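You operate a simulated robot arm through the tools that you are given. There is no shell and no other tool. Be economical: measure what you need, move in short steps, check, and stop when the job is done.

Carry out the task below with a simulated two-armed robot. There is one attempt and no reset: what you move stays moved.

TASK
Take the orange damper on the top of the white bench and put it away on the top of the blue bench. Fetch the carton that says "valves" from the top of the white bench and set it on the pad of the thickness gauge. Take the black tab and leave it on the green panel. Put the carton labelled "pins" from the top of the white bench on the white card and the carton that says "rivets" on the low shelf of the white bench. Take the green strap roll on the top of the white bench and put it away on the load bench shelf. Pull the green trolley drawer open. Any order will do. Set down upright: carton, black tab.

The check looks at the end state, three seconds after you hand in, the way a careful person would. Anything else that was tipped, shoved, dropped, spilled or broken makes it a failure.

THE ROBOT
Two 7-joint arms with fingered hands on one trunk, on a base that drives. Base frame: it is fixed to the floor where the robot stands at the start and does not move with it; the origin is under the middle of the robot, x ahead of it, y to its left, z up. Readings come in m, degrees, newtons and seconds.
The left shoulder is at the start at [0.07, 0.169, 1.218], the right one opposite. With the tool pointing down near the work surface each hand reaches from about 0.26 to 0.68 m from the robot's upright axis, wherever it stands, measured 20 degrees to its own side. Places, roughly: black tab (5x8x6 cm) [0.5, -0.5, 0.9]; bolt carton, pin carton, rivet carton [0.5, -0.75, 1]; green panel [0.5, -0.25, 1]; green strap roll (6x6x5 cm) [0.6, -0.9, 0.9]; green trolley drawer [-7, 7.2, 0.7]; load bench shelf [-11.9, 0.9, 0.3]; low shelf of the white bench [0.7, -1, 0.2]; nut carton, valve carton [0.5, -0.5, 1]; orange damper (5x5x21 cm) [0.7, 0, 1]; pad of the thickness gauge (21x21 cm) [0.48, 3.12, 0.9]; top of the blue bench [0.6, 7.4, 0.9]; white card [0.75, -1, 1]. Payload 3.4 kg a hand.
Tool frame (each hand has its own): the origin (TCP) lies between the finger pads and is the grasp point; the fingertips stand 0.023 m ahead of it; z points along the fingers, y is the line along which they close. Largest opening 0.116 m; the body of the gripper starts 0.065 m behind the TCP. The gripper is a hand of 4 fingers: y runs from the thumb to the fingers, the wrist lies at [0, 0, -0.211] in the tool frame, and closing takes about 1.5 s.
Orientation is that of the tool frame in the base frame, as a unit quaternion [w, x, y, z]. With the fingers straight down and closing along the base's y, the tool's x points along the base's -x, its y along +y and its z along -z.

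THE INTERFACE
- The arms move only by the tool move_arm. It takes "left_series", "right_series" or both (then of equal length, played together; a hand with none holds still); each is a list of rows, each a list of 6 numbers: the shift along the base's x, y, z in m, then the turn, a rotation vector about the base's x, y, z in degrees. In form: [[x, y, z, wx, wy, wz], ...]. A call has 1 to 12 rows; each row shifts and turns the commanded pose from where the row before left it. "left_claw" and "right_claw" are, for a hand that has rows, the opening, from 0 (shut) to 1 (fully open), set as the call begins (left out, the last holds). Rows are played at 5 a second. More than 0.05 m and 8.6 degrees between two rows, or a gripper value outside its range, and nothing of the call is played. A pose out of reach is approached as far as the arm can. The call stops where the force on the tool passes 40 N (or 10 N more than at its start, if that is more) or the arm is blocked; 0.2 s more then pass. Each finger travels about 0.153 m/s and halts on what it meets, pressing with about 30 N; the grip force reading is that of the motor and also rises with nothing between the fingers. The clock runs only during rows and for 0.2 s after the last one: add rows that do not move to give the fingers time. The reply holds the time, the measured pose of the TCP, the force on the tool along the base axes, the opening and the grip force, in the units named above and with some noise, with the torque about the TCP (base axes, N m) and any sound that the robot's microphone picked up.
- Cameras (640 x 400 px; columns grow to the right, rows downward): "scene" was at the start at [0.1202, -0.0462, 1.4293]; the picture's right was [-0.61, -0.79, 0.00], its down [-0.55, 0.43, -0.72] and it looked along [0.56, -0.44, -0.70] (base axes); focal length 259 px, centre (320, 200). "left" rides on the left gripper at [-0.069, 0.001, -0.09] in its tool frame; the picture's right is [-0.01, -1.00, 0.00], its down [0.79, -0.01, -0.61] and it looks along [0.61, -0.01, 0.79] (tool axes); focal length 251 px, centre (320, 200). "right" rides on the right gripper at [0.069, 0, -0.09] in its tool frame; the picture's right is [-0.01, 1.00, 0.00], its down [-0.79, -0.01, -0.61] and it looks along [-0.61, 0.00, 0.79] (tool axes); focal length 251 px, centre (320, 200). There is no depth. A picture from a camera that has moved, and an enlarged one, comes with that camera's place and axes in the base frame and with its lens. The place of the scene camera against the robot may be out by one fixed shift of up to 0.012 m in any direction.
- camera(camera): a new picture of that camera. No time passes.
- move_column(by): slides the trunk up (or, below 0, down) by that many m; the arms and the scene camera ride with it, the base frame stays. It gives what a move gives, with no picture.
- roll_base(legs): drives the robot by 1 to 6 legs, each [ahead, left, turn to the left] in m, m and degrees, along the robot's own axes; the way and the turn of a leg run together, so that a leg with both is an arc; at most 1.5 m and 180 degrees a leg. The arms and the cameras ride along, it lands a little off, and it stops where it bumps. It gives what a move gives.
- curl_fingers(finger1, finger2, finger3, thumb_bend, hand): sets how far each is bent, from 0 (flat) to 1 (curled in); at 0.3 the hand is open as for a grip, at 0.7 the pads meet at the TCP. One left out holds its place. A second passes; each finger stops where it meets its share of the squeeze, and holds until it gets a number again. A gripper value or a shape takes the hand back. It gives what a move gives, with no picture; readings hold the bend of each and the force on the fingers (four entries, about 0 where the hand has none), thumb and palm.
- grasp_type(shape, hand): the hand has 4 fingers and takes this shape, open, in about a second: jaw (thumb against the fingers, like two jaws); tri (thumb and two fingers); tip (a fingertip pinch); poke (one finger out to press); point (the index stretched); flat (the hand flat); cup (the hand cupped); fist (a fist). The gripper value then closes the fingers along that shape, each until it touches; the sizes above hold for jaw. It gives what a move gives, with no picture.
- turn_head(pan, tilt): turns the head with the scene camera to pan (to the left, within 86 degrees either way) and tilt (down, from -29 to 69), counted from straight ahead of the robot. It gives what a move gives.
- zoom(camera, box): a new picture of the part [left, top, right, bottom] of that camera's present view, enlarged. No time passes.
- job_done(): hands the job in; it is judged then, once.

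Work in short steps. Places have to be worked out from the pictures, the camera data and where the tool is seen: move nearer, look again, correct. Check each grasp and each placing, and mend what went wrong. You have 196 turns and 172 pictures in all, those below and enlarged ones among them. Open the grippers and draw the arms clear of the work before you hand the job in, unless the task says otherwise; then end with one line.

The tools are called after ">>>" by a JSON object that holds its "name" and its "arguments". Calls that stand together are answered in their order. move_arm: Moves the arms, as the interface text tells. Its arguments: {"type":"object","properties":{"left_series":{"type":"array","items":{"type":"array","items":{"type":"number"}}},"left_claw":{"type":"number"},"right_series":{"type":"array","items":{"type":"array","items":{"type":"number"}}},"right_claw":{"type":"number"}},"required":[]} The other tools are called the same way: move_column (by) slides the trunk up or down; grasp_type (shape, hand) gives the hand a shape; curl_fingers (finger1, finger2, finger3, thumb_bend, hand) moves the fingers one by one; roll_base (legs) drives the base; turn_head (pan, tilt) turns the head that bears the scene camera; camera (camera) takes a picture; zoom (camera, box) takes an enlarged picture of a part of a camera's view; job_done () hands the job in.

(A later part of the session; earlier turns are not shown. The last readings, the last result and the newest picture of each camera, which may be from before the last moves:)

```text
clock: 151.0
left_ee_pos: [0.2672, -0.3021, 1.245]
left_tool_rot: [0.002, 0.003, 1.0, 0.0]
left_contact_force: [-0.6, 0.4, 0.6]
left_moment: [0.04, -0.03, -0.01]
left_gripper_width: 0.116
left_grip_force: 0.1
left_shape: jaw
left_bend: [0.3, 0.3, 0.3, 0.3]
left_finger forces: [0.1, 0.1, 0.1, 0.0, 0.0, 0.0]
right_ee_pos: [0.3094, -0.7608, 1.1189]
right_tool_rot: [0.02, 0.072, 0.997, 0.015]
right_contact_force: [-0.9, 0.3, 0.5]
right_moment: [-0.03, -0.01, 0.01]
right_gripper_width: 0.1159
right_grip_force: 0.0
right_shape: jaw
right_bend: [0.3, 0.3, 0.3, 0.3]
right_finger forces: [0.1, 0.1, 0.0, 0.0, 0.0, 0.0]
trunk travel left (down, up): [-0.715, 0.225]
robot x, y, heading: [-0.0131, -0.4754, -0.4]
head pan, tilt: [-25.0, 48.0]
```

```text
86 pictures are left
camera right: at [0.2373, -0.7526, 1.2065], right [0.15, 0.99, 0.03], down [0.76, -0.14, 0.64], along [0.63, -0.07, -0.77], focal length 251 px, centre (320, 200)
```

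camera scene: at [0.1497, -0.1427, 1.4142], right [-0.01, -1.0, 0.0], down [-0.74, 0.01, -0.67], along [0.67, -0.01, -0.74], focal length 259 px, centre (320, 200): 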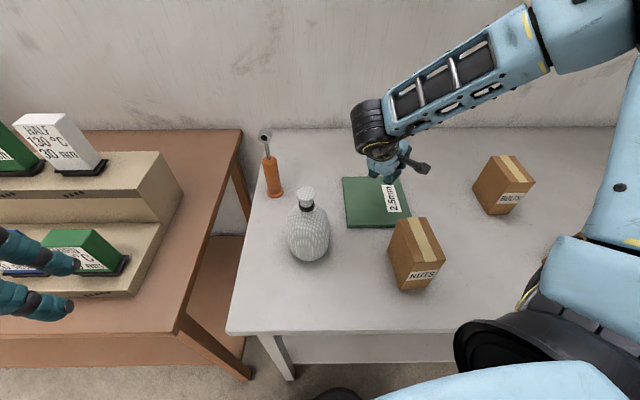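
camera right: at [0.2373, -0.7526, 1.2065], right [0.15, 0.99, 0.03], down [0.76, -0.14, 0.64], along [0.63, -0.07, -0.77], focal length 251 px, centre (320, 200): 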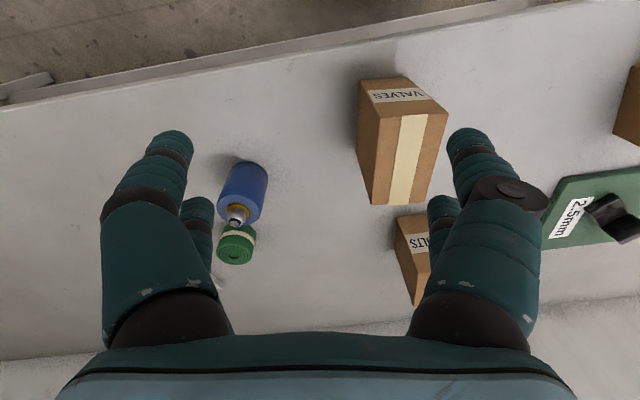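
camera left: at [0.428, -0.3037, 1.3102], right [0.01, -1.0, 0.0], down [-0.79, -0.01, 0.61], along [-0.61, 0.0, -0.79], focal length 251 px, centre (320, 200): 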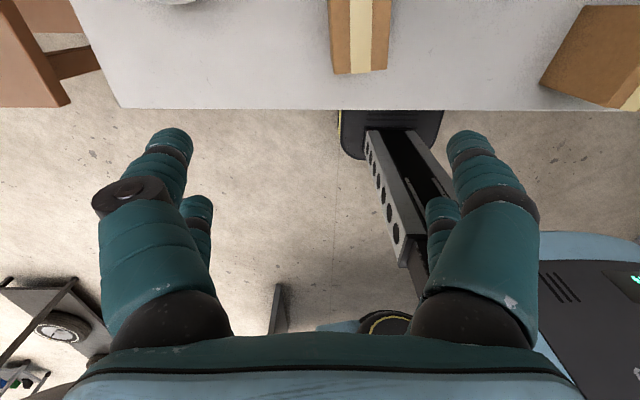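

I correct the slight tool tilt, move above VALVES and look once more.

>>> {"name": "move_arm", "arguments": {"right_series": [[0.03, 0.035, 0, -1.5, 2.4, 2], [0.036, 0.04, 0, 0, 0, 2], [0, 0, 0, 0, 0, 0]]}}

>>> {"name": "camera", "arguments": {"camera": "right"}}

```text
refused: row 2 steps farther than a row can; nothing moved
```

```text
85 pictures are left
camera right: at [0.2373, -0.7526, 1.2065], right [0.15, 0.99, 0.03], down [0.76, -0.14, 0.64], along [0.63, -0.07, -0.77], focal length 251 px, centre (320, 200)
```

right: 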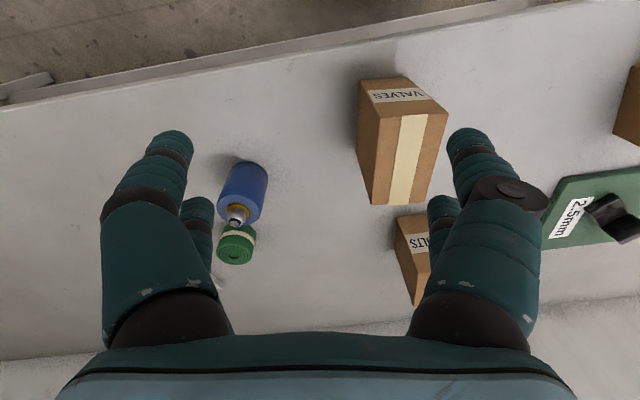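

A row was too long; I split it.

>>> {"name": "move_arm", "arguments": {"right_series": [[0.022, 0.025, 0, -1.5, 2.4, 2], [0.022, 0.025, 0, 0, 0, 2], [0.022, 0.025, 0, 0, 0, 0], [0, 0, 0, 0, 0, 0]]}}

>>> {"name": "camera", "arguments": {"camera": "right"}}

```text
clock: 152.0
left_ee_pos: [0.2681, -0.302, 1.2453]
left_tool_rot: [0.001, 0.003, 1.0, -0.001]
left_contact_force: [0.4, -0.8, 1.1]
left_moment: [-0.03, 0.0, 0.0]
left_gripper_width: 0.116
left_grip_force: 0.2
left_shape: jaw
left_bend: [0.3, 0.3, 0.3, 0.3]
left_finger forces: [0.0, 0.1, 0.0, 0.0, 0.1, 0.0]
right_ee_pos: [0.376, -0.6856, 1.1218]
right_tool_rot: [0.001, 0.037, 0.999, 0.0]
right_contact_force: [-0.4, -0.6, 0.3]
right_moment: [0.0, 0.0, -0.01]
right_gripper_width: 0.1159
right_grip_force: 0.1
right_shape: jaw
right_bend: [0.3, 0.3, 0.3, 0.3]
right_finger forces: [0.1, 0.1, 0.0, 0.1, 0.0, 0.0]
trunk travel left (down, up): [-0.715, 0.225]
robot x, y, heading: [-0.013, -0.4747, -0.4]
head pan, tilt: [-25.0, 48.0]
```

```text
84 pictures are left
camera right: at [0.3069, -0.6802, 1.2103], right [0.08, 1.0, 0.0], down [0.79, -0.07, 0.61], along [0.61, -0.05, -0.79], focal length 251 px, centre (320, 200)
```

right: 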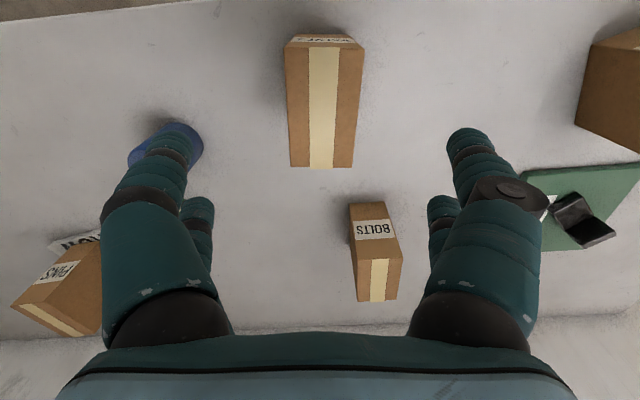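

VALVES measured at (0.38, -0.684), yaw -6°. I descend, close and lift.

>>> {"name": "move_arm", "arguments": {"right_series": [[0.004, 0.002, -0.04, 0, 0, -2], [0, 0, -0.045, 0, 0, 0], [0, 0, -0.045, 0, 0, 0], [0, 0, -0.042, 0, 0, 0], [0, 0, 0, 0, 0, 0]]}}

>>> {"name": "move_arm", "arguments": {"right_series": [[0, 0, 0, 0, 0, 0], [0, 0, 0, 0, 0, 0], [0, 0, 0, 0, 0, 0], [0, 0, 0, 0, 0, 0], [0, 0, 0, 0, 0, 0], [0, 0, 0, 0, 0, 0], [0, 0, 0, 0, 0, 0]], "right_claw": 0}}

>>> {"name": "move_arm", "arguments": {"right_series": [[0, 0, 0.03, 0, 0, 0], [0, 0, 0.045, 0, 0, 0], [0, 0, 0.045, 0, 0, 0], [-0.03, 0.02, 0.03, 0, 0, 0], [-0.03, 0.02, 0, 0, 0, 0], [0, 0, 0, 0, 0, 0]]}}

```text
clock: 153.2
left_ee_pos: [0.2661, -0.3009, 1.2449]
left_tool_rot: [0.001, 0.002, 1.0, 0.0]
left_contact_force: [0.6, -0.5, -0.1]
left_moment: [0.03, -0.01, -0.03]
left_gripper_width: 0.116
left_grip_force: 0.0
left_shape: jaw
left_bend: [0.3, 0.3, 0.3, 0.3]
left_finger forces: [0.1, 0.1, 0.0, 0.1, 0.0, 0.0]
right_ee_pos: [0.3776, -0.6858, 0.9479]
right_tool_rot: [0.003, 0.055, 0.998, 0.0]
right_contact_force: [2.2, 0.4, 13.9]
right_moment: [0.11, 0.1, 0.0]
right_gripper_width: 0.116
right_grip_force: 0.1
right_shape: jaw
right_bend: [0.3, 0.3, 0.3, 0.3]
right_finger forces: [4.4, 3.9, 2.7, 0.0, 3.0, 0.1]
trunk travel left (down, up): [-0.715, 0.225]
robot x, y, heading: [-0.0121, -0.4755, -0.2]
head pan, tilt: [-25.0, 48.0]
```

```text
clock: 154.8
left_ee_pos: [0.2664, -0.3002, 1.2443]
left_tool_rot: [0.001, 0.003, 1.0, -0.001]
left_contact_force: [-0.1, 0.5, 0.0]
left_moment: [-0.02, 0.01, 0.02]
left_gripper_width: 0.116
left_grip_force: 0.0
left_shape: jaw
left_bend: [0.3, 0.3, 0.3, 0.3]
left_finger forces: [0.1, 0.0, 0.0, 0.0, 0.0, 0.0]
right_ee_pos: [0.3785, -0.6853, 0.9493]
right_tool_rot: [0.001, 0.055, 0.999, 0.0]
right_contact_force: [3.1, 0.8, 13.3]
right_moment: [0.19, 0.07, -0.08]
right_gripper_width: 0.0528
right_grip_force: 30.1
right_shape: jaw
right_bend: [0.72, 0.72, 0.72, 0.75]
right_finger forces: [42.5, 42.1, 40.7, 0.0, 41.6, 0.0]
trunk travel left (down, up): [-0.715, 0.225]
robot x, y, heading: [-0.0111, -0.4737, -0.3]
head pan, tilt: [-25.0, 48.0]
```

```text
clock: 156.2
left_ee_pos: [0.2695, -0.3026, 1.2436]
left_tool_rot: [0.001, 0.002, 1.0, 0.0]
left_contact_force: [-0.1, -0.3, -0.8]
left_moment: [-0.02, 0.04, 0.02]
left_gripper_width: 0.1159
left_grip_force: 0.1
left_shape: jaw
left_bend: [0.3, 0.3, 0.3, 0.3]
left_finger forces: [0.1, 0.0, 0.0, 0.0, 0.0, 0.1]
right_ee_pos: [0.3209, -0.6443, 1.0987]
right_tool_rot: [0.0, 0.056, 0.998, 0.001]
right_contact_force: [-0.1, -0.1, -0.6]
right_moment: [0.02, 0.01, -0.02]
right_gripper_width: 0.0527
right_grip_force: 30.1
right_shape: jaw
right_bend: [0.72, 0.72, 0.72, 0.75]
right_finger forces: [38.9, 38.8, 38.1, 0.0, 39.1, 0.0]
trunk travel left (down, up): [-0.715, 0.225]
robot x, y, heading: [-0.0117, -0.4742, -0.3]
head pan, tilt: [-25.0, 48.0]
```

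The palm touched the carton top a little but it is gripped. I check it is in the hand.

>>> {"name": "camera", "arguments": {"camera": "right"}}

>>> {"name": "camera", "arguments": {"camera": "scene"}}

```text
83 pictures are left
camera right: at [0.2525, -0.6368, 1.1876], right [0.12, 0.99, 0.0], down [0.79, -0.1, 0.61], along [0.6, -0.07, -0.8], focal length 251 px, centre (320, 200)
```

right: 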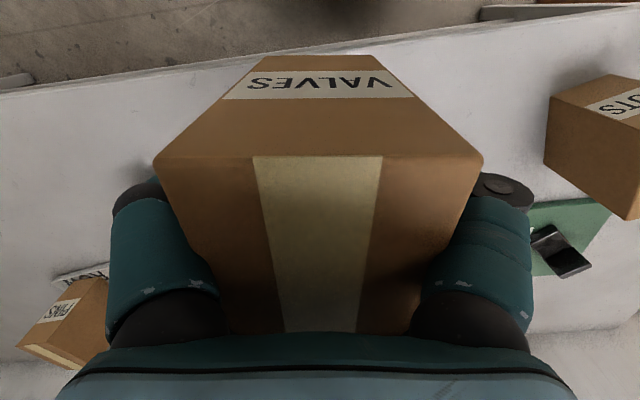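

```text
82 pictures are left
camera scene: at [0.1156, -0.5069, 1.414], right [-0.43, -0.9, 0.0], down [-0.67, 0.32, -0.67], along [0.6, -0.29, -0.74], focal length 259 px, centre (320, 200)
```

scene: 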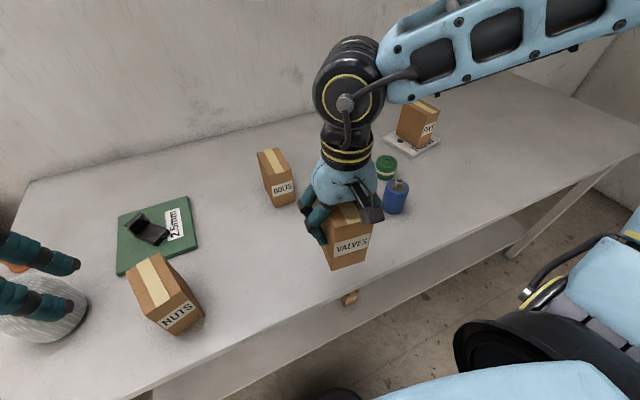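

VALVES is in the right hand. Now the damper with the left hand: I raise the right hand, drive to about (0.04, -0.22) and turn 24° right (mirror of the pose that gave good reach).

>>> {"name": "move_arm", "arguments": {"right_series": [[-0.01, -0.02, 0.04, 0, 0, 0], [0, -0.02, 0.04, 0, 0, 0], [0, -0.02, 0.02, 0, 0, 0]]}}

>>> {"name": "roll_base", "arguments": {"legs": [[0.05, 0.255, 0], [0, 0, -24]]}}

>>> {"name": "turn_head", "arguments": {"pan": 40, "tilt": 40}}

>>> {"name": "camera", "arguments": {"camera": "scene"}}

>>> {"name": "camera", "arguments": {"camera": "left"}}

```text
clock: 157.0
left_ee_pos: [0.2674, -0.302, 1.2455]
left_tool_rot: [0.001, 0.003, 1.0, 0.0]
left_contact_force: [0.5, 0.7, -0.2]
left_moment: [0.0, 0.01, -0.02]
left_gripper_width: 0.1161
left_grip_force: 0.0
left_shape: jaw
left_bend: [0.3, 0.3, 0.3, 0.3]
left_finger forces: [0.0, 0.1, 0.1, 0.0, 0.0, 0.0]
right_ee_pos: [0.3118, -0.7053, 1.198]
right_tool_rot: [0.0, 0.055, 0.998, 0.001]
right_contact_force: [0.0, -0.2, -2.2]
right_moment: [0.0, 0.01, 0.01]
right_gripper_width: 0.0527
right_grip_force: 30.0
right_shape: jaw
right_bend: [0.72, 0.72, 0.72, 0.75]
right_finger forces: [38.3, 38.2, 37.7, 0.1, 38.6, 0.0]
trunk travel left (down, up): [-0.715, 0.225]
robot x, y, heading: [-0.0128, -0.4749, -0.4]
head pan, tilt: [-25.0, 48.0]
```

```text
clock: 160.2
left_ee_pos: [0.3662, -0.1745, 1.2459]
left_tool_rot: [0.001, 0.218, 0.976, 0.0]
left_contact_force: [-0.6, 0.1, 0.5]
left_moment: [0.02, -0.01, 0.02]
left_gripper_width: 0.116
left_grip_force: 0.1
left_shape: jaw
left_bend: [0.3, 0.3, 0.3, 0.3]
left_finger forces: [0.1, 0.0, 0.1, 0.0, 0.1, 0.0]
right_ee_pos: [0.2376, -0.5584, 1.198]
right_tool_rot: [0.0, 0.269, 0.963, 0.0]
right_contact_force: [0.0, 0.4, -2.2]
right_moment: [0.0, 0.0, 0.01]
right_gripper_width: 0.0527
right_grip_force: 30.4
right_shape: jaw
right_bend: [0.72, 0.72, 0.72, 0.75]
right_finger forces: [38.2, 38.1, 37.6, 0.0, 38.6, 0.0]
trunk travel left (down, up): [-0.715, 0.225]
robot x, y, heading: [0.041, -0.2138, -25.5]
head pan, tilt: [-25.0, 48.0]
```

```text
clock: 161.6
left_ee_pos: [0.3662, -0.1735, 1.2444]
left_tool_rot: [0.0, 0.218, 0.976, 0.0]
left_contact_force: [0.0, -0.1, -1.1]
left_moment: [0.0, -0.02, -0.01]
left_gripper_width: 0.1158
left_grip_force: 0.1
left_shape: jaw
left_bend: [0.3, 0.3, 0.3, 0.3]
left_finger forces: [0.0, 0.1, 0.0, 0.1, 0.0, 0.0]
right_ee_pos: [0.2375, -0.5586, 1.1979]
right_tool_rot: [0.0, 0.27, 0.963, 0.001]
right_contact_force: [0.5, 0.4, -2.3]
right_moment: [0.01, 0.01, 0.02]
right_gripper_width: 0.0524
right_grip_force: 30.0
right_shape: jaw
right_bend: [0.72, 0.72, 0.72, 0.75]
right_finger forces: [38.2, 38.1, 37.6, 0.0, 38.6, 0.1]
trunk travel left (down, up): [-0.715, 0.225]
robot x, y, heading: [0.0397, -0.216, -25.2]
head pan, tilt: [40.0, 40.0]
```

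```text
81 pictures are left
camera scene: at [0.1721, -0.211, 1.4256], right [0.25, -0.97, 0.0], down [-0.62, -0.16, -0.77], along [0.74, 0.19, -0.64], focal length 259 px, centre (320, 200)
```

scene: 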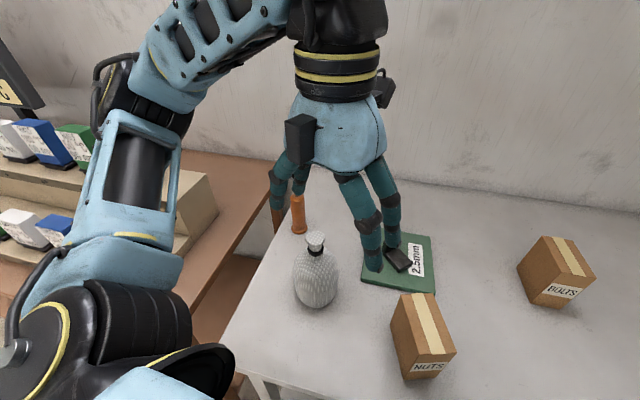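

```text
80 pictures are left
camera left: at [0.4291, -0.2037, 1.334], right [-0.42, -0.91, 0.0], down [-0.72, 0.33, 0.61], along [-0.55, 0.25, -0.8], focal length 251 px, centre (320, 200)
```

left: 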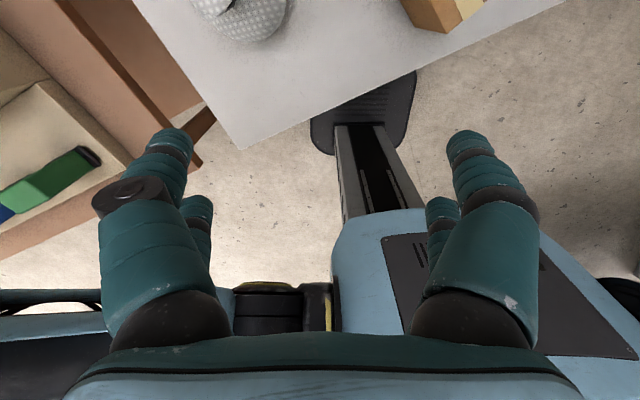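

The damper stands at about (0.656, -0.023), hidden by the hand. I move the left hand over it at safe height.

>>> {"name": "move_arm", "arguments": {"left_series": [[0.036, 0.019, 0, 0, 0, 0], [0.036, 0.019, 0, 0, 0, 0], [0.036, 0.019, 0, 0, 0, 0], [0.036, 0.019, 0, 0, 0, 0], [0.036, 0.019, 0, 0, 0, 0], [0.036, 0.019, -0.02, 0, 0, 0], [0.036, 0.019, -0.03, 0, 0, 0], [0.036, 0.019, -0.03, 0, 0, 0], [0, 0, 0, 0, 0, 0]]}}

>>> {"name": "camera", "arguments": {"camera": "left"}}

>>> {"name": "camera", "arguments": {"camera": "scene"}}

```text
refused: row 7 steps farther than a row can; nothing moved
```

```text
79 pictures are left
camera left: at [0.4291, -0.2037, 1.334], right [-0.42, -0.91, 0.0], down [-0.72, 0.33, 0.61], along [-0.55, 0.25, -0.8], focal length 251 px, centre (320, 200)
```

left: 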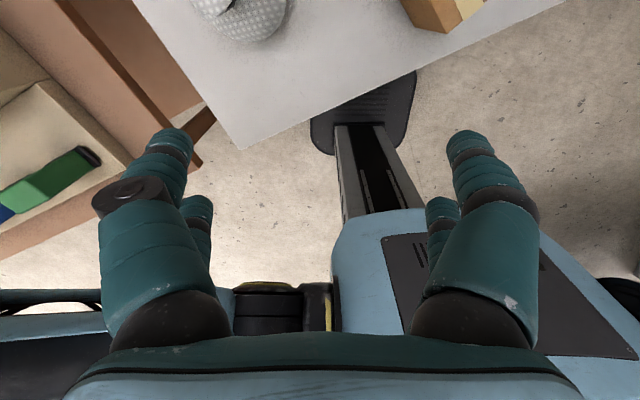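

```text
78 pictures are left
camera scene: at [0.1721, -0.211, 1.4256], right [0.25, -0.97, 0.0], down [-0.62, -0.16, -0.77], along [0.74, 0.19, -0.64], focal length 259 px, centre (320, 200)
```

scene: 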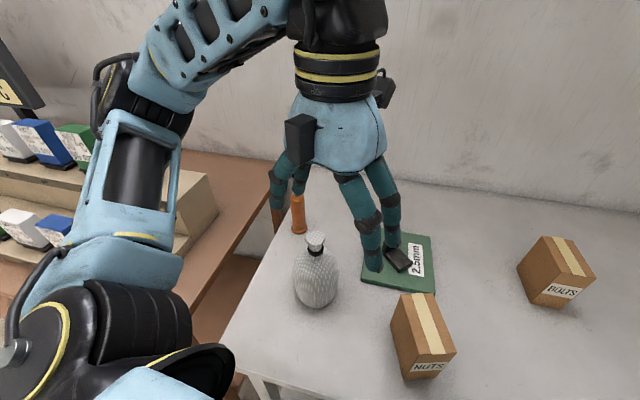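

I mind the row limits (and take pictures only after successful moves).

>>> {"name": "move_arm", "arguments": {"left_series": [[0.036, 0.019, 0, 0, 0, 0], [0.036, 0.019, 0, 0, 0, 0], [0.036, 0.019, 0, 0, 0, 0], [0.036, 0.019, 0, 0, 0, 0], [0.036, 0.019, 0, 0, 0, 0], [0.03, 0.015, -0.02, 0, 0, 0], [0.03, 0.015, -0.02, 0, 0, 0], [0.03, 0.015, -0.02, 0, 0, 0], [0.01, 0.005, -0.02, 0, 0, 0], [0, 0, 0, 0, 0, 0]]}}

>>> {"name": "camera", "arguments": {"camera": "left"}}

>>> {"name": "camera", "arguments": {"camera": "scene"}}

```text
clock: 163.8
left_ee_pos: [0.6484, -0.031, 1.1643]
left_tool_rot: [0.001, 0.218, 0.976, 0.0]
left_contact_force: [1.0, 0.4, 0.4]
left_moment: [0.0, 0.02, 0.04]
left_gripper_width: 0.1158
left_grip_force: 0.0
left_shape: jaw
left_bend: [0.3, 0.3, 0.3, 0.3]
left_finger forces: [0.0, 0.1, 0.0, 0.0, 0.0, 0.0]
right_ee_pos: [0.2363, -0.5585, 1.1977]
right_tool_rot: [0.0, 0.268, 0.963, 0.0]
right_contact_force: [0.0, -0.5, -1.8]
right_moment: [0.02, -0.02, 0.0]
right_gripper_width: 0.0529
right_grip_force: 29.8
right_shape: jaw
right_bend: [0.72, 0.72, 0.72, 0.75]
right_finger forces: [38.2, 38.0, 37.6, 0.0, 38.5, 0.0]
trunk travel left (down, up): [-0.715, 0.225]
robot x, y, heading: [0.0378, -0.2141, -25.5]
head pan, tilt: [40.0, 40.0]
```

```text
77 pictures are left
camera left: at [0.7104, -0.059, 1.2542], right [-0.42, -0.91, 0.0], down [-0.72, 0.33, 0.61], along [-0.55, 0.25, -0.8], focal length 251 px, centre (320, 200)
```

left: 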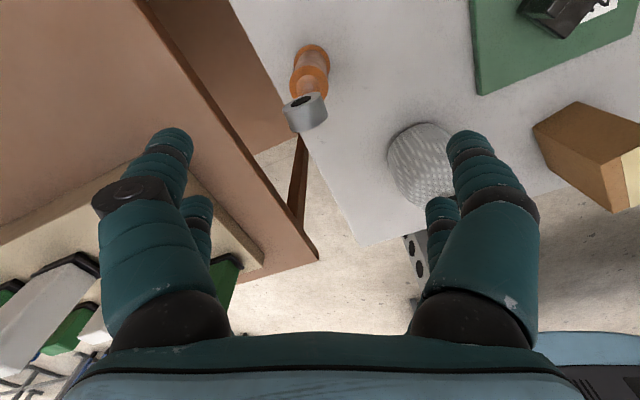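

```text
76 pictures are left
camera scene: at [0.1717, -0.2108, 1.4257], right [0.25, -0.97, 0.0], down [-0.62, -0.16, -0.77], along [0.74, 0.19, -0.64], focal length 259 px, centre (320, 200)
```

scene: 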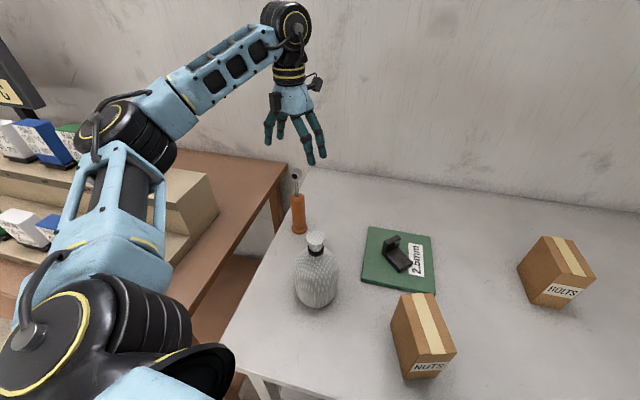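

The damper's ring top is at (0.661, -0.025, ~1.07). I zoom to see how the ring is oriented.

>>> {"name": "zoom", "arguments": {"camera": "left", "box": [260, 30, 360, 150]}}

>>> {"name": "zoom", "arguments": {"camera": "scene", "box": [270, 155, 330, 245]}}

```text
3.33 times, centred on (310, 90) of left
camera zoom: at [0.7104, -0.059, 1.2542], right [-0.42, -0.91, 0.0], down [-0.72, 0.33, 0.61], along [-0.55, 0.25, -0.8], focal length 838 px, centre (353, 567)
```

zoom: 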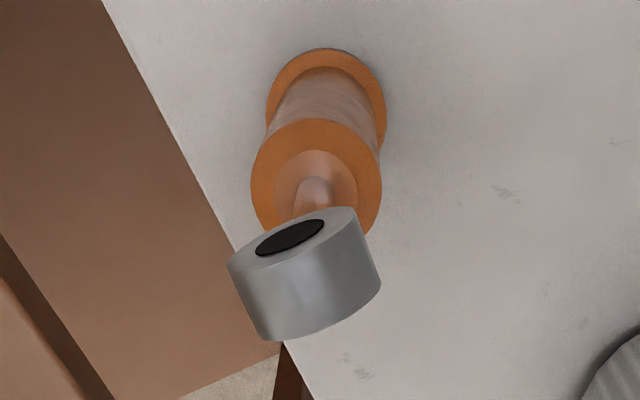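

```text
4.44 times, centred on (300, 200) of scene
camera zoom: at [0.1717, -0.2108, 1.4257], right [0.25, -0.97, 0.0], down [-0.62, -0.16, -0.77], along [0.74, 0.19, -0.64], focal length 1149 px, centre (409, 200)
```

zoom: 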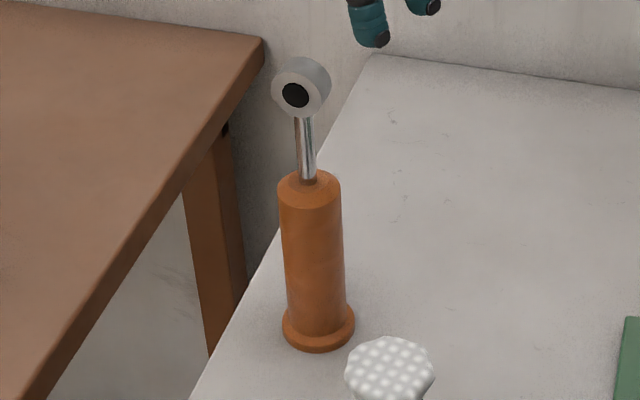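

The ring's axis lies along the tool's x, so one finger pair should straddle its diameter. I offset the TCP 2 cm toward the robot, so the far pair is centred on the ring, and descend to z ≈ 1.066.

>>> {"name": "move_arm", "arguments": {"left_series": [[-0.005, 0.014, -0.02, 0, 0, 0], [0, 0, -0.04, 0, 0, 0], [0, 0, -0.038, 0, 0, 0], [0, 0, 0, 0, 0, 0]]}}

>>> {"name": "camera", "arguments": {"camera": "left"}}

```text
clock: 164.8
left_ee_pos: [0.6423, -0.0176, 1.0682]
left_tool_rot: [0.0, 0.218, 0.976, 0.0]
left_contact_force: [-0.4, -0.7, 0.2]
left_moment: [0.02, -0.01, 0.0]
left_gripper_width: 0.116
left_grip_force: 0.1
left_shape: jaw
left_bend: [0.3, 0.3, 0.3, 0.3]
left_finger forces: [0.0, 0.0, 0.1, 0.1, 0.0, 0.1]
right_ee_pos: [0.2354, -0.5595, 1.1972]
right_tool_rot: [0.0, 0.269, 0.963, 0.001]
right_contact_force: [0.3, 0.2, -2.1]
right_moment: [0.0, 0.0, 0.01]
right_gripper_width: 0.0527
right_grip_force: 29.9
right_shape: jaw
right_bend: [0.72, 0.72, 0.72, 0.75]
right_finger forces: [38.1, 38.0, 37.6, 0.0, 38.4, 0.1]
trunk travel left (down, up): [-0.715, 0.225]
robot x, y, heading: [0.0408, -0.2193, -25.3]
head pan, tilt: [40.0, 40.0]
```

```text
73 pictures are left
camera left: at [0.7047, -0.0461, 1.1574], right [-0.42, -0.91, 0.0], down [-0.72, 0.33, 0.61], along [-0.55, 0.25, -0.8], focal length 251 px, centre (320, 200)
```

left: 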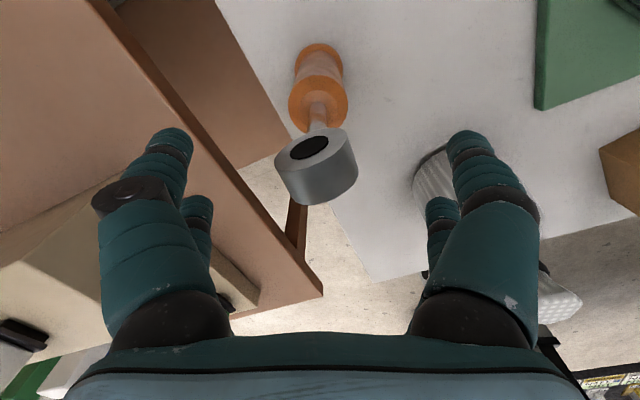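

The ring is at the far finger pair (tool x ≈ -0.018) and centred. I close the left hand and lift slightly.

>>> {"name": "move_arm", "arguments": {"left_series": [[0, 0, 0, 0, 0, 0], [0, 0, 0, 0, 0, 0], [0, 0, 0, 0, 0, 0], [0, 0, 0, 0, 0, 0], [0, 0, 0, 0, 0, 0], [0, 0, 0, 0, 0, 0], [0, 0, 0, 0, 0, 0]], "left_claw": 0}}

>>> {"name": "camera", "arguments": {"camera": "left"}}

```text
clock: 166.4
left_ee_pos: [0.6431, -0.0171, 1.0672]
left_tool_rot: [0.0, 0.218, 0.976, -0.001]
left_contact_force: [-0.4, 0.4, -0.7]
left_moment: [0.04, 0.09, 0.0]
left_gripper_width: 0.0114
left_grip_force: 29.9
left_shape: jaw
left_bend: [0.74, 0.62, 0.62, 0.77]
left_finger forces: [23.6, 0.0, 0.0, 0.0, 23.3, 0.0]
right_ee_pos: [0.2372, -0.5592, 1.1974]
right_tool_rot: [0.001, 0.269, 0.963, 0.001]
right_contact_force: [0.3, -0.2, -1.9]
right_moment: [-0.01, 0.0, -0.03]
right_gripper_width: 0.0526
right_grip_force: 30.1
right_shape: jaw
right_bend: [0.72, 0.72, 0.72, 0.75]
right_finger forces: [38.1, 37.9, 37.6, 0.0, 38.5, 0.1]
trunk travel left (down, up): [-0.715, 0.225]
robot x, y, heading: [0.0393, -0.2107, -25.3]
head pan, tilt: [40.0, 40.0]
```

```text
72 pictures are left
camera left: at [0.7057, -0.0461, 1.1569], right [-0.42, -0.91, 0.0], down [-0.72, 0.33, 0.61], along [-0.55, 0.25, -0.8], focal length 251 px, centre (320, 200)
```

left: 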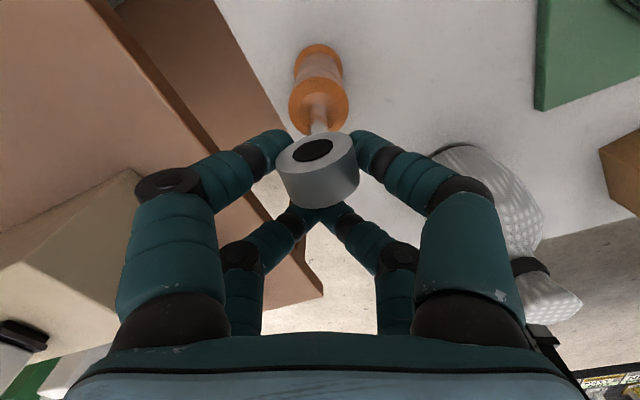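

The thumb and finger 1 hold the ring across its diameter. I lift.

>>> {"name": "move_arm", "arguments": {"left_series": [[0, 0, 0.02, 0, 0, 0], [0, 0, 0.04, 0, 0, 0], [0, 0, 0.04, 0, 0, 0], [0, 0, 0.04, 0, 0, 0], [0, 0, 0, 0, 0, 0]]}}

>>> {"name": "camera", "arguments": {"camera": "scene"}}

```text
clock: 167.6
left_ee_pos: [0.6418, -0.0169, 1.208]
left_tool_rot: [-0.001, 0.218, 0.976, 0.0]
left_contact_force: [0.3, -0.3, -4.7]
left_moment: [0.04, 0.08, -0.01]
left_gripper_width: 0.0115
left_grip_force: 29.7
left_shape: jaw
left_bend: [0.74, 0.62, 0.62, 0.77]
left_finger forces: [23.8, 0.0, 0.0, 0.0, 23.6, 0.0]
right_ee_pos: [0.238, -0.5588, 1.1973]
right_tool_rot: [0.0, 0.269, 0.963, 0.0]
right_contact_force: [-0.6, -0.1, -1.8]
right_moment: [-0.02, 0.01, -0.01]
right_gripper_width: 0.0526
right_grip_force: 30.3
right_shape: jaw
right_bend: [0.72, 0.72, 0.72, 0.75]
right_finger forces: [38.1, 37.9, 37.3, 0.0, 38.5, 0.0]
trunk travel left (down, up): [-0.715, 0.225]
robot x, y, heading: [0.0395, -0.2149, -25.3]
head pan, tilt: [40.0, 40.0]
```

```text
71 pictures are left
camera scene: at [0.1736, -0.2102, 1.4255], right [0.25, -0.97, 0.0], down [-0.62, -0.16, -0.77], along [0.74, 0.19, -0.64], focal length 259 px, centre (320, 200)
```

scene: 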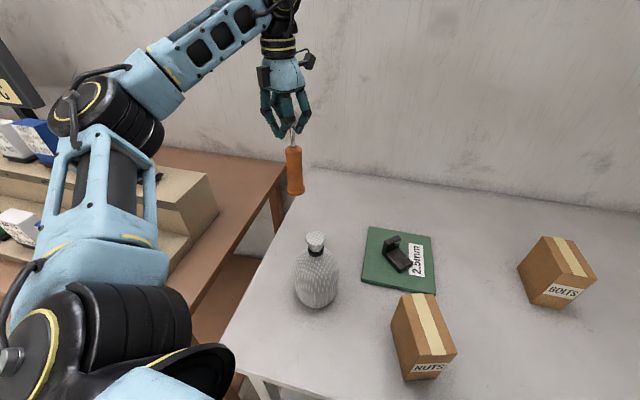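

The damper is lifted (≈0.5 kg). I raise the trunk so it clears the vase, retract the left hand and back away from the bench, then look along the way to the left.

>>> {"name": "move_column", "arguments": {"by": 0.12}}

>>> {"name": "move_arm", "arguments": {"left_series": [[-0.04, 0.01, 0.01, 0, 0, 0], [-0.045, 0.01, 0, 0, 0, 0], [-0.045, 0.01, 0, 0, 0, 0], [-0.045, 0.01, 0, 0, 0, 0], [-0.045, 0.01, 0, 0, 0, 0], [-0.045, 0, 0, 0, 0, 0], [0, 0, 0, 0, 0, 0]]}}

>>> {"name": "roll_base", "arguments": {"legs": [[-0.6, 0, 0], [0, 0, 25]]}}

>>> {"name": "turn_head", "arguments": {"pan": 60, "tilt": 15}}

>>> {"name": "camera", "arguments": {"camera": "scene"}}

```text
clock: 169.1
left_ee_pos: [0.6405, -0.0161, 1.3286]
left_tool_rot: [0.0, 0.218, 0.976, 0.0]
left_contact_force: [0.0, 0.6, -5.7]
left_moment: [0.02, 0.08, -0.01]
left_gripper_width: 0.0111
left_grip_force: 30.2
left_shape: jaw
left_bend: [0.74, 0.62, 0.62, 0.77]
left_finger forces: [23.5, 0.0, 0.0, 0.0, 23.4, 0.0]
right_ee_pos: [0.2385, -0.5589, 1.3175]
right_tool_rot: [0.0, 0.27, 0.963, 0.001]
right_contact_force: [0.2, 0.2, -1.4]
right_moment: [0.02, 0.0, 0.01]
right_gripper_width: 0.0525
right_grip_force: 29.6
right_shape: jaw
right_bend: [0.72, 0.72, 0.72, 0.75]
right_finger forces: [38.0, 38.0, 37.5, 0.1, 38.5, 0.0]
trunk travel left (down, up): [-0.835, 0.105]
robot x, y, heading: [0.0383, -0.2165, -25.3]
head pan, tilt: [40.0, 40.0]
```

```text
clock: 170.7
left_ee_pos: [0.4266, -0.0574, 1.315]
left_tool_rot: [-0.002, 0.219, 0.976, 0.0]
left_contact_force: [0.6, 0.0, -4.0]
left_moment: [0.03, 0.06, 0.0]
left_gripper_width: 0.0111
left_grip_force: 29.9
left_shape: jaw
left_bend: [0.74, 0.62, 0.62, 0.77]
left_finger forces: [23.7, 0.1, 0.0, 0.1, 23.7, 0.0]
left hand out of reach, approached as far as the arm can: row 3, 4, 5, 6
right_ee_pos: [0.2368, -0.5599, 1.3173]
right_tool_rot: [0.0, 0.269, 0.963, 0.001]
right_contact_force: [0.5, 0.4, -1.5]
right_moment: [0.02, 0.04, 0.0]
right_gripper_width: 0.0526
right_grip_force: 30.5
right_shape: jaw
right_bend: [0.72, 0.72, 0.72, 0.75]
right_finger forces: [38.0, 37.9, 37.4, 0.0, 38.4, 0.0]
trunk travel left (down, up): [-0.835, 0.105]
robot x, y, heading: [0.0388, -0.2158, -25.5]
head pan, tilt: [40.0, 40.0]
```

```text
clock: 175.4
left_ee_pos: [-0.2278, 0.3505, 1.3153]
left_tool_rot: [-0.001, 0.001, 1.0, -0.001]
left_contact_force: [0.1, -0.5, -4.2]
left_moment: [-0.05, 0.08, -0.03]
left_gripper_width: 0.0115
left_grip_force: 30.3
left_shape: jaw
left_bend: [0.74, 0.62, 0.62, 0.77]
left_finger forces: [23.5, 0.0, 0.0, 0.0, 23.5, 0.0]
right_ee_pos: [-0.1856, -0.1845, 1.3176]
right_tool_rot: [0.0, 0.052, 0.999, 0.001]
right_contact_force: [0.5, -0.5, -2.2]
right_moment: [0.02, 0.01, -0.01]
right_gripper_width: 0.0524
right_grip_force: 29.8
right_shape: jaw
right_bend: [0.72, 0.72, 0.72, 0.75]
right_finger forces: [37.9, 37.6, 37.3, 0.1, 38.2, 0.0]
trunk travel left (down, up): [-0.835, 0.105]
robot x, y, heading: [-0.5116, 0.043, -0.1]
head pan, tilt: [40.0, 40.0]
```

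```text
clock: 176.3
left_ee_pos: [-0.2285, 0.3504, 1.3151]
left_tool_rot: [0.001, 0.0, 1.0, -0.002]
left_contact_force: [-0.3, 0.7, -4.2]
left_moment: [-0.02, 0.08, -0.01]
left_gripper_width: 0.0111
left_grip_force: 29.8
left_shape: jaw
left_bend: [0.74, 0.62, 0.62, 0.77]
left_finger forces: [23.5, 0.1, 0.0, 0.0, 23.4, 0.1]
right_ee_pos: [-0.185, -0.1837, 1.3158]
right_tool_rot: [0.0, 0.052, 0.999, 0.001]
right_contact_force: [0.1, -0.2, -1.3]
right_moment: [0.0, -0.01, -0.03]
right_gripper_width: 0.0524
right_grip_force: 30.2
right_shape: jaw
right_bend: [0.72, 0.72, 0.72, 0.75]
right_finger forces: [37.9, 37.7, 37.3, 0.1, 38.3, 0.0]
trunk travel left (down, up): [-0.835, 0.105]
robot x, y, heading: [-0.5113, 0.0459, -0.3]
head pan, tilt: [60.0, 15.0]
```

```text
70 pictures are left
camera scene: at [-0.408, 0.129, 1.585], right [0.86, -0.5, 0.0], down [-0.13, -0.22, -0.97], along [0.48, 0.83, -0.26], focal length 259 px, centre (320, 200)
```

scene: 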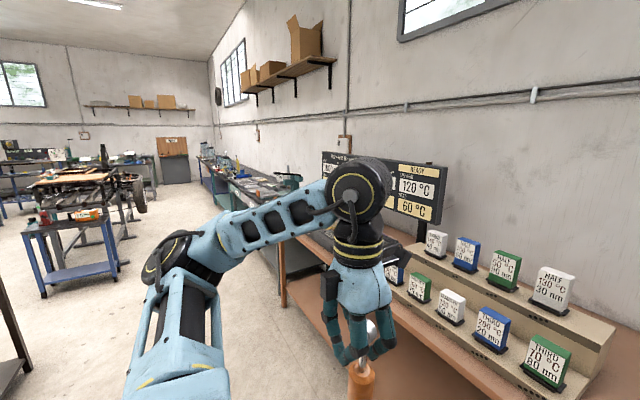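

The aisle along x ≈ -0.5 is free. I slide 2.7 m to the left and look for the thickness gauge.

>>> {"name": "roll_base", "arguments": {"legs": [[0, 1.4, 0], [0, 1.3, 0]]}}

>>> {"name": "turn_head", "arguments": {"pan": 15, "tilt": 25}}

>>> {"name": "camera", "arguments": {"camera": "scene"}}

```text
clock: 189.4
left_ee_pos: [-0.2625, 3.0603, 1.3152]
left_tool_rot: [0.0, -0.016, 1.0, 0.001]
left_contact_force: [0.0, -0.3, -4.2]
left_moment: [-0.02, 0.07, 0.0]
left_gripper_width: 0.0111
left_grip_force: 30.0
left_shape: jaw
left_bend: [0.74, 0.62, 0.62, 0.77]
left_finger forces: [23.3, 0.0, 0.0, 0.0, 23.5, 0.0]
right_ee_pos: [-0.2014, 2.5262, 1.3171]
right_tool_rot: [0.0, 0.036, 0.999, 0.001]
right_contact_force: [0.3, -0.1, -1.8]
right_moment: [0.02, -0.02, -0.02]
right_gripper_width: 0.0524
right_grip_force: 29.9
right_shape: jaw
right_bend: [0.72, 0.72, 0.72, 0.75]
right_finger forces: [37.7, 37.6, 37.2, 0.0, 38.2, 0.0]
trunk travel left (down, up): [-0.835, 0.105]
robot x, y, heading: [-0.537, 2.7444, 1.7]
head pan, tilt: [60.0, 15.0]
```

```text
clock: 190.5
left_ee_pos: [-0.2639, 3.0602, 1.3155]
left_tool_rot: [-0.001, -0.017, 1.0, 0.0]
left_contact_force: [0.7, 0.0, -4.0]
left_moment: [-0.02, 0.04, -0.03]
left_gripper_width: 0.011
left_grip_force: 29.9
left_shape: jaw
left_bend: [0.74, 0.62, 0.62, 0.77]
left_finger forces: [23.5, 0.0, 0.1, 0.0, 23.6, 0.0]
right_ee_pos: [-0.202, 2.5272, 1.3182]
right_tool_rot: [0.0, 0.036, 0.999, 0.0]
right_contact_force: [-0.4, -0.1, -2.0]
right_moment: [-0.01, 0.0, -0.02]
right_gripper_width: 0.0524
right_grip_force: 30.1
right_shape: jaw
right_bend: [0.72, 0.72, 0.72, 0.75]
right_finger forces: [37.8, 37.6, 37.2, 0.1, 38.2, 0.1]
trunk travel left (down, up): [-0.835, 0.105]
robot x, y, heading: [-0.5388, 2.7454, 1.9]
head pan, tilt: [15.0, 25.0]
```

```text
69 pictures are left
camera scene: at [-0.3903, 2.7762, 1.5689], right [0.29, -0.96, 0.0], down [-0.4, -0.12, -0.91], along [0.87, 0.26, -0.42], focal length 259 px, centre (320, 200)
```

scene: 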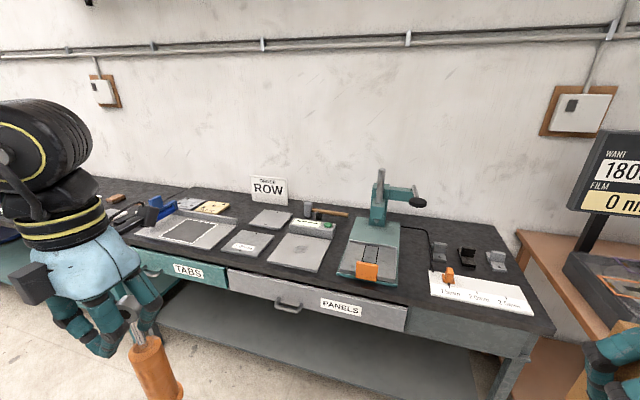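

The expected pad location (0.48, 3.12) projects to pixel (302, 250): the square grey plate with the green-button unit behind it. I zoom there.

>>> {"name": "zoom", "arguments": {"camera": "scene", "box": [120, 150, 440, 330]}}

```text
2.00 times, centred on (280, 240) of scene
camera zoom: at [-0.3903, 2.7762, 1.5689], right [0.29, -0.96, 0.0], down [-0.4, -0.12, -0.91], along [0.87, 0.26, -0.42], focal length 517 px, centre (400, 120)
```

zoom: 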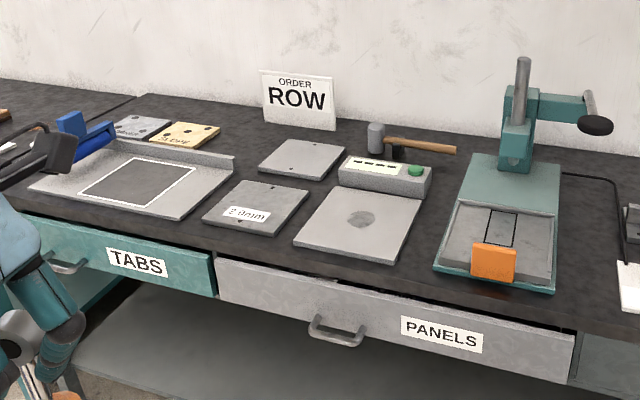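

That is the gauge: pad centre ≈ (0.465, 3.117). I position the robot so the right hand comes over it: y ≈ 3.34, x ≈ -0.02.

>>> {"name": "roll_base", "arguments": {"legs": [[0, 0.59, -1.9], [0.5, 0, 0]]}}

>>> {"name": "turn_head", "arguments": {"pan": -20, "tilt": 42}}

>>> {"name": "camera", "arguments": {"camera": "scene"}}

```text
clock: 196.4
left_ee_pos: [0.2417, 3.6325, 1.3155]
left_tool_rot: [0.0, 0.003, 1.0, 0.0]
left_contact_force: [-0.1, 0.3, -3.3]
left_moment: [0.0, 0.08, 0.0]
left_gripper_width: 0.0112
left_grip_force: 30.0
left_shape: jaw
left_bend: [0.74, 0.62, 0.62, 0.77]
left_finger forces: [23.4, 0.0, 0.0, 0.0, 23.5, 0.0]
right_ee_pos: [0.2824, 3.0981, 1.3182]
right_tool_rot: [0.002, 0.057, 0.998, 0.001]
right_contact_force: [0.2, 0.2, -2.0]
right_moment: [0.0, 0.01, -0.04]
right_gripper_width: 0.0525
right_grip_force: 30.3
right_shape: jaw
right_bend: [0.72, 0.72, 0.72, 0.75]
right_finger forces: [37.7, 37.6, 37.1, 0.1, 38.3, 0.0]
trunk travel left (down, up): [-0.835, 0.105]
robot x, y, heading: [-0.0393, 3.3286, -0.3]
head pan, tilt: [15.0, 25.0]
```

```text
clock: 197.4
left_ee_pos: [0.2445, 3.6323, 1.3155]
left_tool_rot: [-0.001, 0.003, 1.0, 0.0]
left_contact_force: [-0.2, -0.1, -3.8]
left_moment: [0.02, 0.09, 0.01]
left_gripper_width: 0.0108
left_grip_force: 30.1
left_shape: jaw
left_bend: [0.74, 0.62, 0.62, 0.77]
left_finger forces: [23.4, 0.1, 0.1, 0.0, 23.5, 0.1]
right_ee_pos: [0.2846, 3.0968, 1.3177]
right_tool_rot: [0.0, 0.056, 0.998, 0.0]
right_contact_force: [0.3, -0.3, -1.6]
right_moment: [-0.02, -0.03, 0.03]
right_gripper_width: 0.0526
right_grip_force: 30.3
right_shape: jaw
right_bend: [0.72, 0.72, 0.72, 0.75]
right_finger forces: [37.7, 37.6, 37.1, 0.1, 38.1, 0.0]
trunk travel left (down, up): [-0.835, 0.105]
robot x, y, heading: [-0.0411, 3.325, -0.6]
head pan, tilt: [-20.0, 42.0]
```

```text
67 pictures are left
camera scene: at [0.0954, 3.302, 1.5427], right [-0.35, -0.94, 0.0], down [-0.63, 0.23, -0.74], along [0.7, -0.26, -0.67], focal length 259 px, centre (320, 200)
```

scene: 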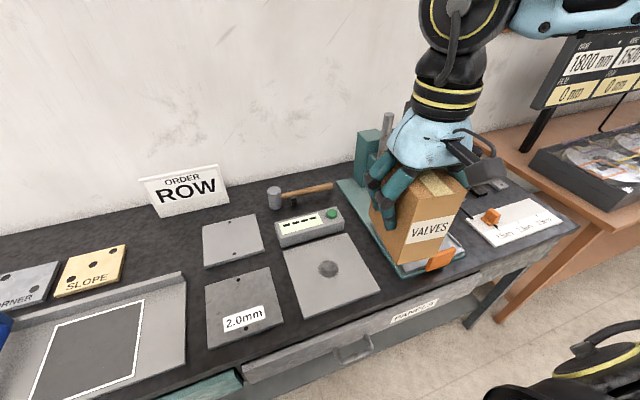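

Pad centre refined to ≈ (0.467, 3.13). I lower the trunk 0.1 m and move VALVES over the pad.

>>> {"name": "move_column", "arguments": {"by": -0.1}}

>>> {"name": "move_arm", "arguments": {"right_series": [[0.036, 0.006, -0.02, 0, 0, 2], [0.036, 0.006, -0.02, 0, 0, 2], [0.036, 0.006, -0.02, 0, 0, 2], [0.036, 0.006, -0.02, 0, 0, 0], [0.036, 0.006, -0.02, 0, 0, 0], [0, 0, -0.04, 0, 0, 0], [0, 0, -0.03, 0, 0, 0], [0, 0, 0, 0, 0, 0]]}}

>>> {"name": "camera", "arguments": {"camera": "scene"}}

>>> {"name": "camera", "arguments": {"camera": "right"}}

```text
clock: 198.7
left_ee_pos: [0.2451, 3.6325, 1.2155]
left_tool_rot: [0.0, 0.004, 1.0, -0.001]
left_contact_force: [0.3, -0.1, -4.0]
left_moment: [-0.05, 0.08, 0.0]
left_gripper_width: 0.0109
left_grip_force: 30.4
left_shape: jaw
left_bend: [0.74, 0.62, 0.62, 0.77]
left_finger forces: [23.4, 0.0, 0.0, 0.0, 23.5, 0.0]
right_ee_pos: [0.2848, 3.0965, 1.217]
right_tool_rot: [-0.001, 0.056, 0.998, 0.0]
right_contact_force: [0.4, -0.3, -0.4]
right_moment: [0.0, 0.0, 0.02]
right_gripper_width: 0.0525
right_grip_force: 30.2
right_shape: jaw
right_bend: [0.72, 0.72, 0.72, 0.75]
right_finger forces: [37.8, 37.6, 37.2, 0.0, 38.3, 0.0]
trunk travel left (down, up): [-0.735, 0.205]
robot x, y, heading: [-0.0404, 3.3286, -0.6]
head pan, tilt: [-20.0, 42.0]
```

```text
clock: 200.5
left_ee_pos: [0.2447, 3.6323, 1.2158]
left_tool_rot: [-0.001, 0.003, 1.0, 0.0]
left_contact_force: [-0.9, 0.8, -4.3]
left_moment: [0.0, 0.09, -0.01]
left_gripper_width: 0.011
left_grip_force: 30.2
left_shape: jaw
left_bend: [0.74, 0.62, 0.62, 0.77]
left_finger forces: [23.3, 0.1, 0.0, 0.0, 23.4, 0.0]
right_ee_pos: [0.4666, 3.1255, 1.0473]
right_tool_rot: [-0.001, 0.004, 1.0, 0.001]
right_contact_force: [-0.4, -0.1, -2.2]
right_moment: [0.05, -0.02, -0.05]
right_gripper_width: 0.0523
right_grip_force: 29.8
right_shape: jaw
right_bend: [0.72, 0.72, 0.72, 0.75]
right_finger forces: [37.0, 36.6, 36.4, 0.1, 37.4, 0.0]
trunk travel left (down, up): [-0.735, 0.205]
robot x, y, heading: [-0.0432, 3.3288, -0.2]
head pan, tilt: [-20.0, 42.0]
```

```text
66 pictures are left
camera scene: at [0.0956, 3.3021, 1.4426], right [-0.35, -0.94, 0.0], down [-0.63, 0.23, -0.74], along [0.7, -0.26, -0.67], focal length 259 px, centre (320, 200)
```

scene: 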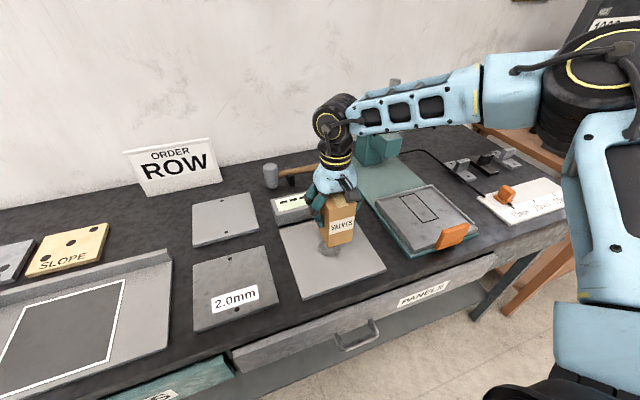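

```text
65 pictures are left
camera right: at [0.3972, 3.1273, 1.1371], right [0.02, 1.0, 0.0], down [0.79, -0.01, 0.61], along [0.61, -0.01, -0.8], focal length 251 px, centre (320, 200)
```

right: 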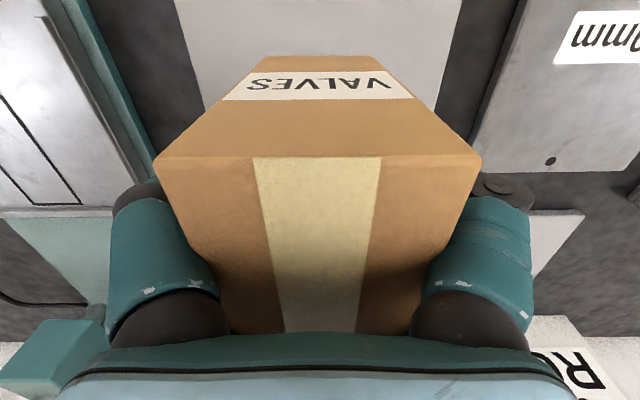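

Good alignment (pad ≈ (0.463, 3.137)). I lower the carton gently onto the pad.

>>> {"name": "move_arm", "arguments": {"right_series": [[0, 0.008, -0.03, 0, 0, 0], [0, 0, -0.025, 0, 0, 0], [0, 0, -0.008, 0, 0, 0], [0, 0, -0.005, 0, 0, 0], [0, 0, -0.004, 0, 0, 0], [0, 0, -0.003, 0, 0, 0], [0, 0, 0, 0, 0, 0]]}}

```text
clock: 202.1
left_ee_pos: [0.2458, 3.6333, 1.2152]
left_tool_rot: [-0.001, 0.003, 1.0, 0.0]
left_contact_force: [0.5, 0.2, -4.3]
left_moment: [-0.01, 0.11, -0.01]
left_gripper_width: 0.0108
left_grip_force: 30.2
left_shape: jaw
left_bend: [0.74, 0.62, 0.62, 0.77]
left_finger forces: [23.3, 0.0, 0.0, 0.1, 23.4, 0.0]
right_ee_pos: [0.4654, 3.1362, 0.9728]
right_tool_rot: [-0.001, 0.004, 1.0, 0.001]
right_contact_force: [-0.7, -0.5, -2.7]
right_moment: [0.02, 0.02, 0.0]
right_gripper_width: 0.0522
right_grip_force: 29.6
right_shape: jaw
right_bend: [0.72, 0.72, 0.72, 0.75]
right_finger forces: [36.8, 36.4, 36.2, 0.0, 37.1, 0.0]
trunk travel left (down, up): [-0.735, 0.205]
robot x, y, heading: [-0.0411, 3.3261, -0.5]
head pan, tilt: [-20.0, 42.0]
```

No contact yet; I continue in small steps.

>>> {"name": "move_arm", "arguments": {"right_series": [[0, 0, -0.004, 0, 0, 0], [0, 0, -0.004, 0, 0, 0], [0, 0, -0.003, 0, 0, 0], [0, 0, -0.003, 0, 0, 0], [0, 0, -0.003, 0, 0, 0], [0, 0, 0, 0, 0, 0]]}}

```text
clock: 203.3
left_ee_pos: [0.2443, 3.6322, 1.2151]
left_tool_rot: [0.001, 0.003, 1.0, -0.002]
left_contact_force: [-1.0, 0.4, -4.5]
left_moment: [0.02, 0.07, 0.0]
left_gripper_width: 0.0109
left_grip_force: 30.2
left_shape: jaw
left_bend: [0.74, 0.62, 0.62, 0.77]
left_finger forces: [23.5, 0.0, 0.0, 0.0, 23.5, 0.0]
right_ee_pos: [0.4644, 3.135, 0.9621]
right_tool_rot: [0.008, 0.003, 1.0, 0.002]
right_contact_force: [0.5, 0.5, 18.4]
right_moment: [-0.28, 1.0, -0.03]
right_gripper_width: 0.0527
right_grip_force: 30.1
right_shape: jaw
right_bend: [0.72, 0.72, 0.72, 0.75]
right_finger forces: [43.2, 38.2, 39.2, 0.0, 42.7, 0.0]
right hand out of reach, approached as far as the arm can: row 5
trunk travel left (down, up): [-0.735, 0.205]
robot x, y, heading: [-0.0401, 3.3304, -0.3]
head pan, tilt: [-20.0, 42.0]
stopped in row 6 (right hand): the force on the tool passed its limit (the readings are from after the stop); the commanded pose is now the measured one
```

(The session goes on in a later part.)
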